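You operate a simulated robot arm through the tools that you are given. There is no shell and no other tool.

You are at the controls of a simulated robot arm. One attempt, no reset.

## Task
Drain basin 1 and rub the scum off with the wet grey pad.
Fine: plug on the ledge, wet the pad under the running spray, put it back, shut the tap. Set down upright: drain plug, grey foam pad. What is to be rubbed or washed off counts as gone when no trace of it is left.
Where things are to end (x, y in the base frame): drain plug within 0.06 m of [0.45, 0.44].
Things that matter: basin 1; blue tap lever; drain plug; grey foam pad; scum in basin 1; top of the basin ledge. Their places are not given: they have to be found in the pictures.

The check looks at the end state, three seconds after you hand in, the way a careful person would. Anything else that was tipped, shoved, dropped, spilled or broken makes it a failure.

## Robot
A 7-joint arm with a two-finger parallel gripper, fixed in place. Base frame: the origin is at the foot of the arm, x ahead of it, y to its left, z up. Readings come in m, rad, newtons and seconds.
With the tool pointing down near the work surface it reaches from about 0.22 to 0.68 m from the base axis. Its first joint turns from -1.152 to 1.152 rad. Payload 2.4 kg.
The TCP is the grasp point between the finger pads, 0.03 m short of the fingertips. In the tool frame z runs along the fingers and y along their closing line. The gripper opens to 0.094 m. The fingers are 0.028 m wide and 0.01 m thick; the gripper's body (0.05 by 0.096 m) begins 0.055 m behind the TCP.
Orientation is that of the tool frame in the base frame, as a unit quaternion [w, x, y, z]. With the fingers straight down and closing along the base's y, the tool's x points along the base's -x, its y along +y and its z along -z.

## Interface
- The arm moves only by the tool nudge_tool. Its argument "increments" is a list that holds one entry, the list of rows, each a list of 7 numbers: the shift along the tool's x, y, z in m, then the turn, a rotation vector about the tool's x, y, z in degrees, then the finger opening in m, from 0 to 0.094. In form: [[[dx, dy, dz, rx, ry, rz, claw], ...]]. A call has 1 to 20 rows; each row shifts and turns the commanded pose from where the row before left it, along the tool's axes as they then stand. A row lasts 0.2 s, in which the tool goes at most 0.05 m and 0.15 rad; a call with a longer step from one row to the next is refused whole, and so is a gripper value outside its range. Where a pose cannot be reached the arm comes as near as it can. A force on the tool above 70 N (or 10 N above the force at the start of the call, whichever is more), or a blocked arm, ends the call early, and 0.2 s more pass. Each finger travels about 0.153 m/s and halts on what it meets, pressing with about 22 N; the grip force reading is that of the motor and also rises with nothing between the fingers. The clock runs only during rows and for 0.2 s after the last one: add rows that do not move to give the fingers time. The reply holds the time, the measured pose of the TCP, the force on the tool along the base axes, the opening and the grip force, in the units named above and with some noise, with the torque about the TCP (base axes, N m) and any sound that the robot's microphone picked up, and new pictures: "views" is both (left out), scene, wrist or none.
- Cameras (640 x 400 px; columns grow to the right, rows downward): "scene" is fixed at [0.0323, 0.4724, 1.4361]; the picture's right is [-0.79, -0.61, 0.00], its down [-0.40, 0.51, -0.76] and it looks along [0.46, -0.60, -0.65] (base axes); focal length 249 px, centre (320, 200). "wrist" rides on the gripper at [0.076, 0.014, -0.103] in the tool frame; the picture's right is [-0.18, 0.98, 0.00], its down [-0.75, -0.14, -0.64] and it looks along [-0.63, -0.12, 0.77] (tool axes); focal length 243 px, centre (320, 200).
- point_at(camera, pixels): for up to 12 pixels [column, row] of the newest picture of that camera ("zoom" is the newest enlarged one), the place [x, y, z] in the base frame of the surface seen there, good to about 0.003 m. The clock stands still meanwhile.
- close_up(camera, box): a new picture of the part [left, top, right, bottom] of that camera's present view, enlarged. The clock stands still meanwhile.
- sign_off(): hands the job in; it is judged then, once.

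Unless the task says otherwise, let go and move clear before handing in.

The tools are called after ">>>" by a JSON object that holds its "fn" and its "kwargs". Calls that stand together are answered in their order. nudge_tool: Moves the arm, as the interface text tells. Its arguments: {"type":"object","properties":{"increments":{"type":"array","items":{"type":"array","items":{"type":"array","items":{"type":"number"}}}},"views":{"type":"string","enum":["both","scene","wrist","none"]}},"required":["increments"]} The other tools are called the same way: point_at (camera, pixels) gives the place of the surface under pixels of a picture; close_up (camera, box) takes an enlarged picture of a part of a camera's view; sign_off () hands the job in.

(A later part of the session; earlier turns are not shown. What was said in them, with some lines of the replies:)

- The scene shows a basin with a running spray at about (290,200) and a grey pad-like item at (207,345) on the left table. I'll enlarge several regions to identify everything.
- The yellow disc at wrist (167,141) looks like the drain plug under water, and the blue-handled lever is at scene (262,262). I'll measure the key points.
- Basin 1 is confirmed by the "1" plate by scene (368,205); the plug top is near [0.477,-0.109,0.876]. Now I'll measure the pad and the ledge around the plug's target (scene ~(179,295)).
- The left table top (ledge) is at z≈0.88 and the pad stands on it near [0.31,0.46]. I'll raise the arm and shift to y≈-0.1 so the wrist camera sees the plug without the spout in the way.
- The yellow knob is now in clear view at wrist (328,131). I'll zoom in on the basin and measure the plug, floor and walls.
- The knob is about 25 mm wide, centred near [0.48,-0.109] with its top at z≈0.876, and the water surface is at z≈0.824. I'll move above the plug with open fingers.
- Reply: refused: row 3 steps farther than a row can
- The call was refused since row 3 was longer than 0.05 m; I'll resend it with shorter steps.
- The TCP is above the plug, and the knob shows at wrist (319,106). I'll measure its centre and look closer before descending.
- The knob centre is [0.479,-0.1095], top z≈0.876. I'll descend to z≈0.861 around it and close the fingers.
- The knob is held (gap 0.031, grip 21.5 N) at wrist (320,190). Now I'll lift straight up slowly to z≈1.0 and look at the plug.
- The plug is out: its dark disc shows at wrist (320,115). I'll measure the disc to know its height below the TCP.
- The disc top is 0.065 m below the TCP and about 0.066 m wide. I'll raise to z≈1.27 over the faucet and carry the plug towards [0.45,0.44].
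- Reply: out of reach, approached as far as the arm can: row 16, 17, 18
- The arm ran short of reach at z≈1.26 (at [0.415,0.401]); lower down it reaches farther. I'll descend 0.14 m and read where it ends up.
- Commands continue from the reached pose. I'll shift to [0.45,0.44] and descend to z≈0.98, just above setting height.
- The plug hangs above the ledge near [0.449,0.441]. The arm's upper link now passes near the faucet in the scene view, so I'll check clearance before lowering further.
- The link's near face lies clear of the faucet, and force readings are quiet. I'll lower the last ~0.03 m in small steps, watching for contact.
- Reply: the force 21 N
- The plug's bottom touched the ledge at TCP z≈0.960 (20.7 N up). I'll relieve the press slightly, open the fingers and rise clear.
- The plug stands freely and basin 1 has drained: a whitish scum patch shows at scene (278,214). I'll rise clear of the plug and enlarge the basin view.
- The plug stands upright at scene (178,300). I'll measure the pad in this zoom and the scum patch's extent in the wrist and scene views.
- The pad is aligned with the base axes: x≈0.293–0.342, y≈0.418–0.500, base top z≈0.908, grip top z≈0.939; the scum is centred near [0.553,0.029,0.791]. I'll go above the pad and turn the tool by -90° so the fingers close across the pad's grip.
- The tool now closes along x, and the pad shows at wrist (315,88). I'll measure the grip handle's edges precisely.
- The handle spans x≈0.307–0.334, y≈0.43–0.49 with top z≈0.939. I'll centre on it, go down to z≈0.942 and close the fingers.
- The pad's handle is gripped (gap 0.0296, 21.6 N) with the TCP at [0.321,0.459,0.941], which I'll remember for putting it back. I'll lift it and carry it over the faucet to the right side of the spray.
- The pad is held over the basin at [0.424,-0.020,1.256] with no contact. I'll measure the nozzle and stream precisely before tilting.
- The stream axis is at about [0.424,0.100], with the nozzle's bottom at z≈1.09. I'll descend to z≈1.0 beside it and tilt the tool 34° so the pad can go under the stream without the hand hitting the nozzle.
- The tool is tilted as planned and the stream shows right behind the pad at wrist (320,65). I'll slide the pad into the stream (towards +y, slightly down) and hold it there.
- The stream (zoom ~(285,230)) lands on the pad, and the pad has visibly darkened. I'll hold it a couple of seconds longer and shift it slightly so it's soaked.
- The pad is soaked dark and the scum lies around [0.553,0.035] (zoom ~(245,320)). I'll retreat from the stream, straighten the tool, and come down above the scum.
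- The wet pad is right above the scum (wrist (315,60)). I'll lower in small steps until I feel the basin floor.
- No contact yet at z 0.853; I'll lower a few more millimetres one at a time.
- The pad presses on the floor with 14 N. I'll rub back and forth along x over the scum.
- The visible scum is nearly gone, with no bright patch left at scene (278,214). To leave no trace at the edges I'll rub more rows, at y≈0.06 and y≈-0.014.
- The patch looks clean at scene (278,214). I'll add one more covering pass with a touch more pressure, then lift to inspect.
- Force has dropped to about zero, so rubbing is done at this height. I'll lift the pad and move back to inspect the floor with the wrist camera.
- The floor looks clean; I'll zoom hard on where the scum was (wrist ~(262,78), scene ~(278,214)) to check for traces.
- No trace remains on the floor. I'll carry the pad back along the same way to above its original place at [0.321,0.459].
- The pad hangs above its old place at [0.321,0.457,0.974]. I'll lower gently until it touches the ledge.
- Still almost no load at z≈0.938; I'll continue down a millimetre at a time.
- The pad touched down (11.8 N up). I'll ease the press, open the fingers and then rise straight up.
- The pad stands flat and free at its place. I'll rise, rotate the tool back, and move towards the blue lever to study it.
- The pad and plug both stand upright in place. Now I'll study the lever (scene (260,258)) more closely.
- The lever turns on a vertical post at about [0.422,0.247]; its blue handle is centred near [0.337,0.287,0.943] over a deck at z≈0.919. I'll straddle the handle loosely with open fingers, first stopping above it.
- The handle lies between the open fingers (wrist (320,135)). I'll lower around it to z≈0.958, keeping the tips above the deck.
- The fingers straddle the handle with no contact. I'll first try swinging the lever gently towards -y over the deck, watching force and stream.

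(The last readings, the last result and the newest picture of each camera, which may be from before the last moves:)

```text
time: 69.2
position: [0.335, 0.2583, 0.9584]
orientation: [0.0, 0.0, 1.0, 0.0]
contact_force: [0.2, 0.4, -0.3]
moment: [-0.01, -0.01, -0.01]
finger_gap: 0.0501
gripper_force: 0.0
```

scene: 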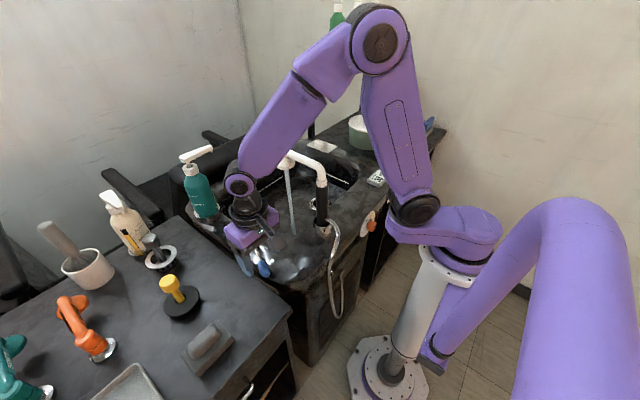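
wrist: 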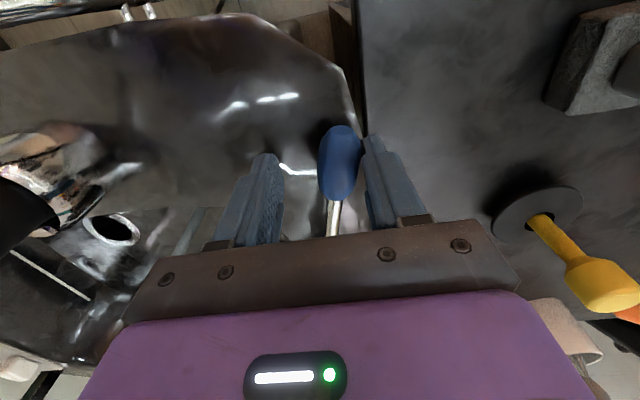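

The lever moved towards -y easily (handle now at wrist (340,165), almost no force). I'll continue along the arc and look at the stream.

>>> {"fn": "nudge_tool", "kwargs": {"increments": [[[0.002, -0.01, 0, 0, 0, 0, 0.05], [0.001, -0.01, 0, 0, 0, 0, 0.05], [0, -0.01, 0, 0, 0, 0, 0.05], [0, 0, 0, 0, 0, 0, 0.05]]], "views": "both"}}

>>> {"fn": "close_up", "kwargs": {"camera": "scene", "box": [230, 140, 350, 280]}}

```text
time: 70.2
position: [0.3305, 0.2302, 0.9594]
orientation: [0.001, -0.002, 1.0, 0.001]
contact_force: [-1.6, 16.1, -0.7]
moment: [0.14, -0.18, 0.22]
finger_gap: 0.0592
gripper_force: 7.9
```

scene: 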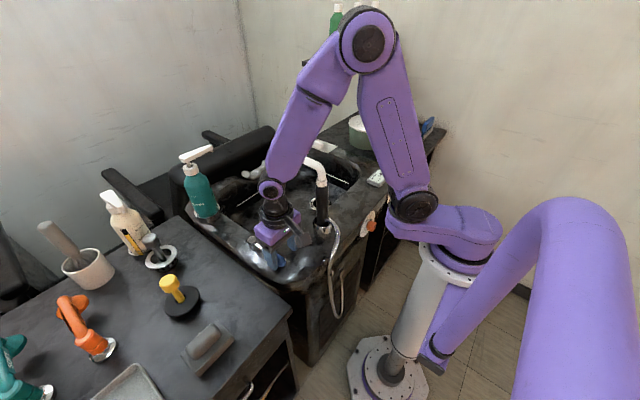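
wrist: 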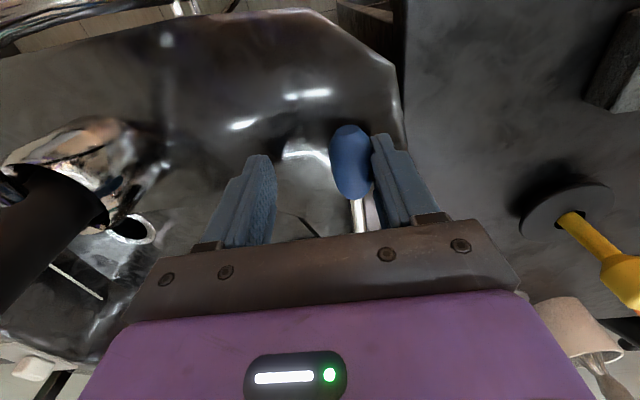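

```text
2.86 times, centred on (290, 210) of scene
```

zoom: 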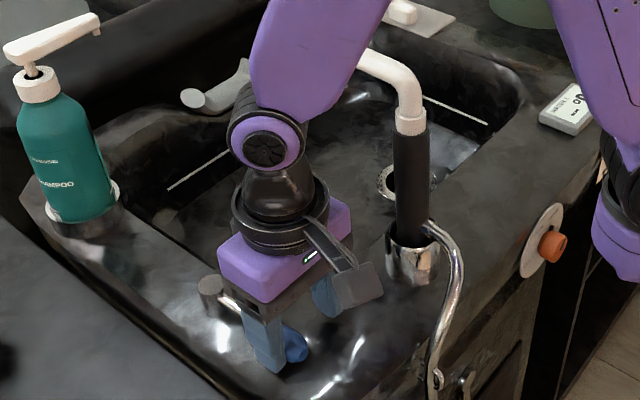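

The lever now meets resistance (16 N, finger pushed back) pointing along -x, likely its stop. I'll zoom between the arm and the spout to see whether the stream is off.

>>> {"fn": "close_up", "kwargs": {"camera": "scene", "box": [270, 150, 330, 220]}}

```text
5.71 times, centred on (300, 185) of scene
```

zoom: 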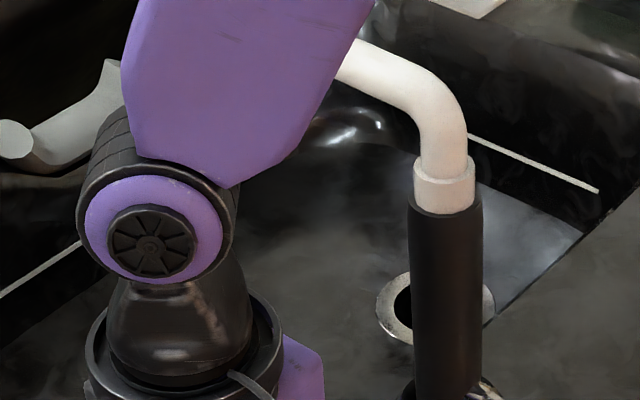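

No stream is visible where it would fall (zoom ~(257,257)), so the tap seems shut. I'll back off from the handle, rise, and get a clear view.

>>> {"fn": "nudge_tool", "kwargs": {"increments": [[[0, 0.006, 0, 0, 0, 0, 0.06], [0, 0.006, 0, 0, 0, 0, 0.06], [0, 0, 0, 0, 0, 0, 0.06], [0, 0, -0.02, 0, 0, 0, 0.06], [0, 0, -0.04, 0, 0, 0, 0.06], [0, 0, -0.045, 0, 0, 0, 0.06], [0.0, 0, -0.045, 0, 0, 0, 0.06], [0.02, 0, -0.045, 0, 0, 0, 0.06], [0, 0.03, -0.04, 0, 0, 0, 0.06], [0, 0.045, 0, 0, 0, 0, 0.06], [0, 0.045, 0, 0, 0, 0, 0.06], [0, 0, 0, 0, 0, 0, 0.06]]], "views": "both"}}

>>> {"fn": "close_up", "kwargs": {"camera": "scene", "box": [220, 130, 360, 290]}}

```text
time: 72.8
position: [0.3121, 0.3619, 1.1918]
orientation: [0.0, 0.0, 1.0, 0.0]
contact_force: [0.2, -0.2, -0.8]
moment: [-0.03, 0.02, 0.01]
finger_gap: 0.0602
gripper_force: 0.1
```

scene: 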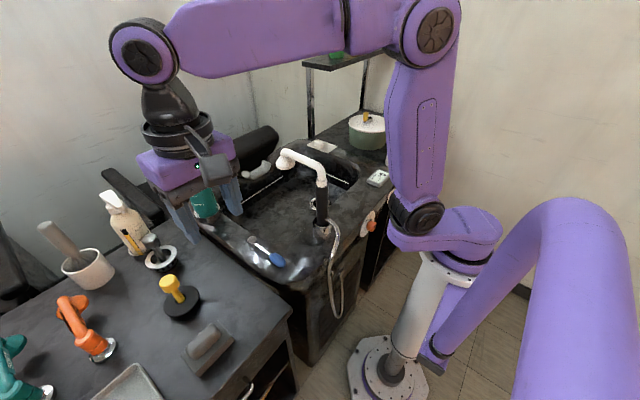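
wrist: 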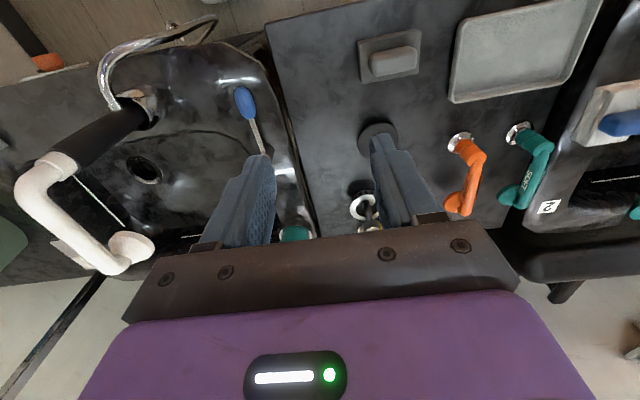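

```text
2.50 times, centred on (290, 210) of scene
```

zoom: 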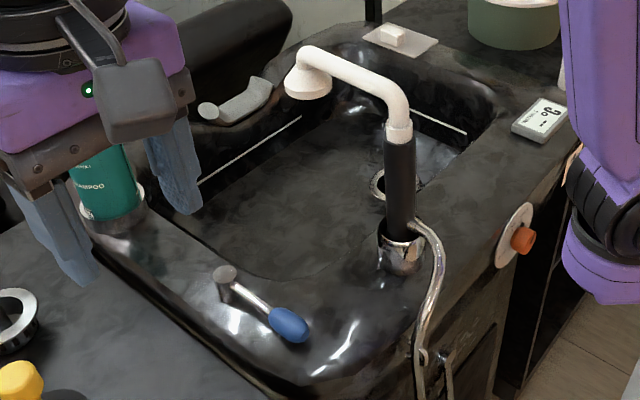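

The stream is off, the display reads "-- °C" and the lever stays put. For a last careful check of the basin floor I'll move above the faucet for a clear wrist view.

>>> {"fn": "nudge_tool", "kwargs": {"increments": [[[0, 0, -0.035, 0, 0, 0, 0.06], [0, 0, -0.035, 0, 0, 0, 0.06], [0, -0.045, 0, 0, 0, 0, 0.06], [0, -0.045, 0, 0, 0, 0, 0.06], [0, -0.045, 0, 0, 0, 0, 0.06], [0, -0.045, 0, 0, 0, 0, 0.06], [0, -0.045, 0, 0, 0, 0, 0.06], [0, -0.045, 0, 0, 0, 0, 0.06], [0, -0.045, 0, 0, 0, 0, 0.06], [0, -0.045, 0, 0, 0, 0, 0.06], [0, 0, 0, 0, 0, 0, 0.06]]], "views": "both"}}

>>> {"fn": "close_up", "kwargs": {"camera": "wrist", "box": [200, 20, 500, 220]}}

>>> {"fn": "close_up", "kwargs": {"camera": "scene", "box": [225, 150, 345, 250]}}

>>> {"fn": "close_up", "kwargs": {"camera": "scene", "box": [0, 180, 300, 400]}}

```text
time: 75.2
position: [0.3119, -0.0001, 1.264]
orientation: [0.0, 0.0, 1.0, 0.001]
contact_force: [0.5, 0.5, -0.2]
moment: [-0.02, 0.0, 0.07]
finger_gap: 0.0598
gripper_force: 0.1
```

scene: 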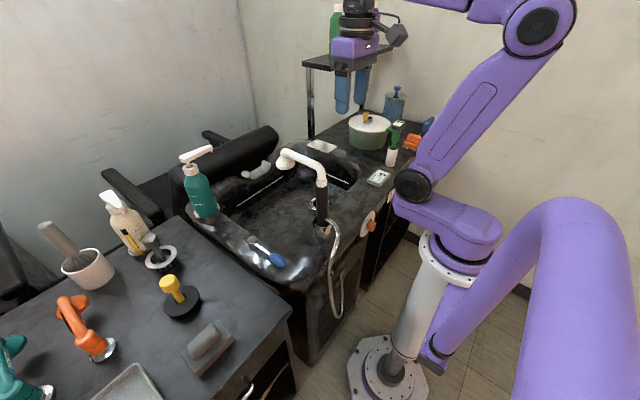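
wrist: 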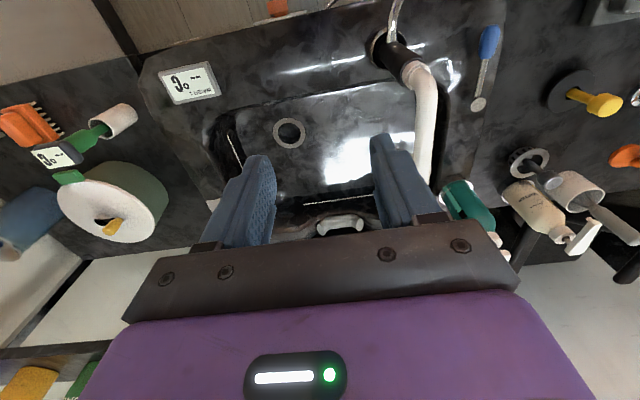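

```text
2.00 times, centred on (350, 120) of wrist
```

zoom: 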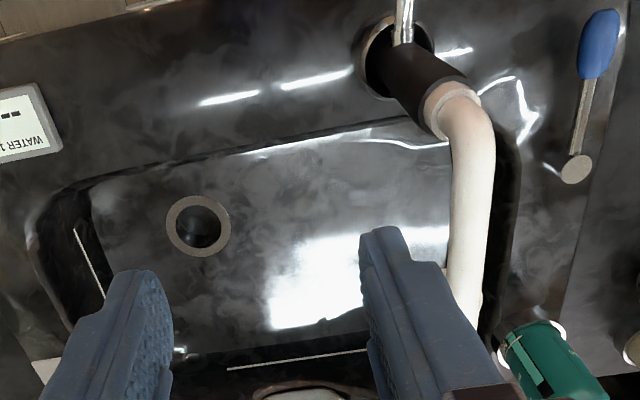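

```text
4.00 times, centred on (285, 200) of scene
```

zoom: 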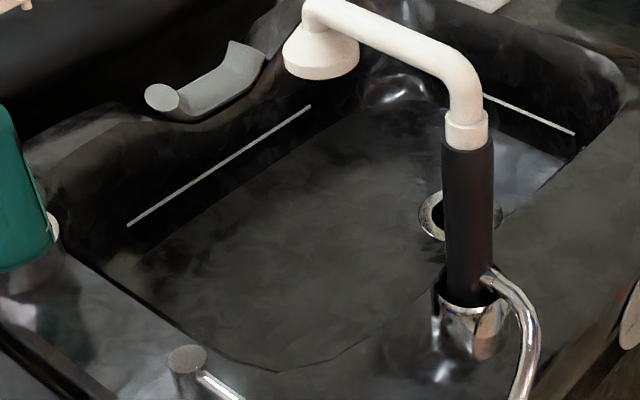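

```text
1.82 times, centred on (150, 290) of scene
```

zoom: 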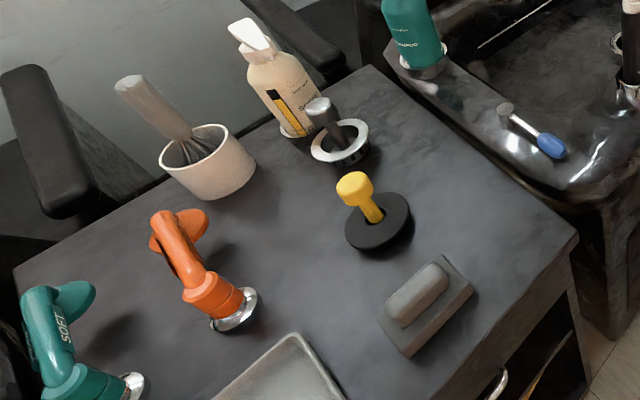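

Everything looks in place; the bright square at wrist (350,160) should be a lamp reflection since the scene view shows nothing there. I'll shift the camera to confirm it moves with the view.

>>> {"fn": "nudge_tool", "kwargs": {"increments": [[[-0.03, -0.03, 0, 0, 0, 0, 0.06], [-0.03, -0.03, 0, 0, 0, 0, 0.06], [-0.03, -0.03, 0, 0, 0, 0, 0.06], [0, -0.03, 0, 0, 0, 0, 0.06], [0, 0, 0, 0, 0, 0, 0.06]]], "views": "wrist"}}

>>> {"fn": "close_up", "kwargs": {"camera": "wrist", "box": [220, 20, 520, 220]}}

```text
time: 76.4
position: [0.4005, -0.1198, 1.2632]
orientation: [0.001, 0.0, 1.0, 0.0]
contact_force: [-0.5, -0.7, 0.1]
moment: [-0.01, 0.0, -0.02]
finger_gap: 0.0599
gripper_force: 0.0
```

wrist: 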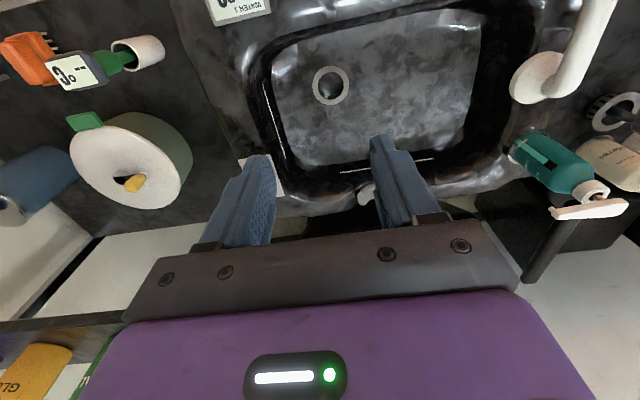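

```text
2.00 times, centred on (370, 120) of wrist
```

zoom: 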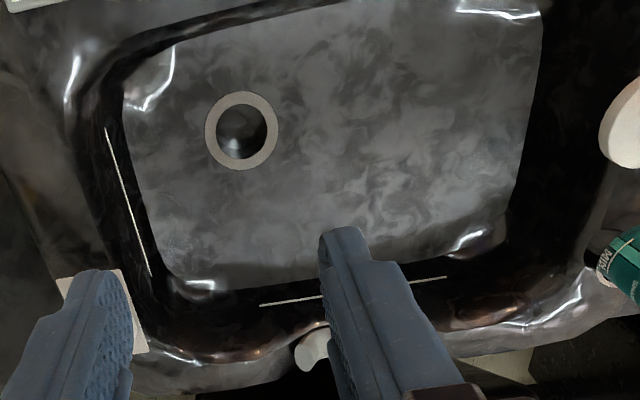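

The bright square vanished with the new view, so it was a reflection. The floor is clean and drained around the drain at wrist (330,85), the plug and pad stand upright on the ledge, the tap is shut, and the arm is clear. I'll hand in the job.

>>> {"fn": "sign_off", "kwargs": {}}

```text
The job is handed in.
```

The last pictures show basin 1 drained and its floor clean, with no trace of scum. I've handed the job in, but the checker's verdict isn't back yet.

- **Drain plug:** it stands upright on the ledge, set down at about [0.45, 0.44], which is the target.
- **Grey pad:** I soaked it under the spray until it turned dark and rubbed the scum off with it. It's back upright where I picked it up, at about [0.32, 0.46].
- **Tap:** the blue lever is turned to its stop. The spray is off and the water display now reads "--".
- **Surroundings:** the arm is clear of everything, and I saw nothing tipped, shoved or spilled.
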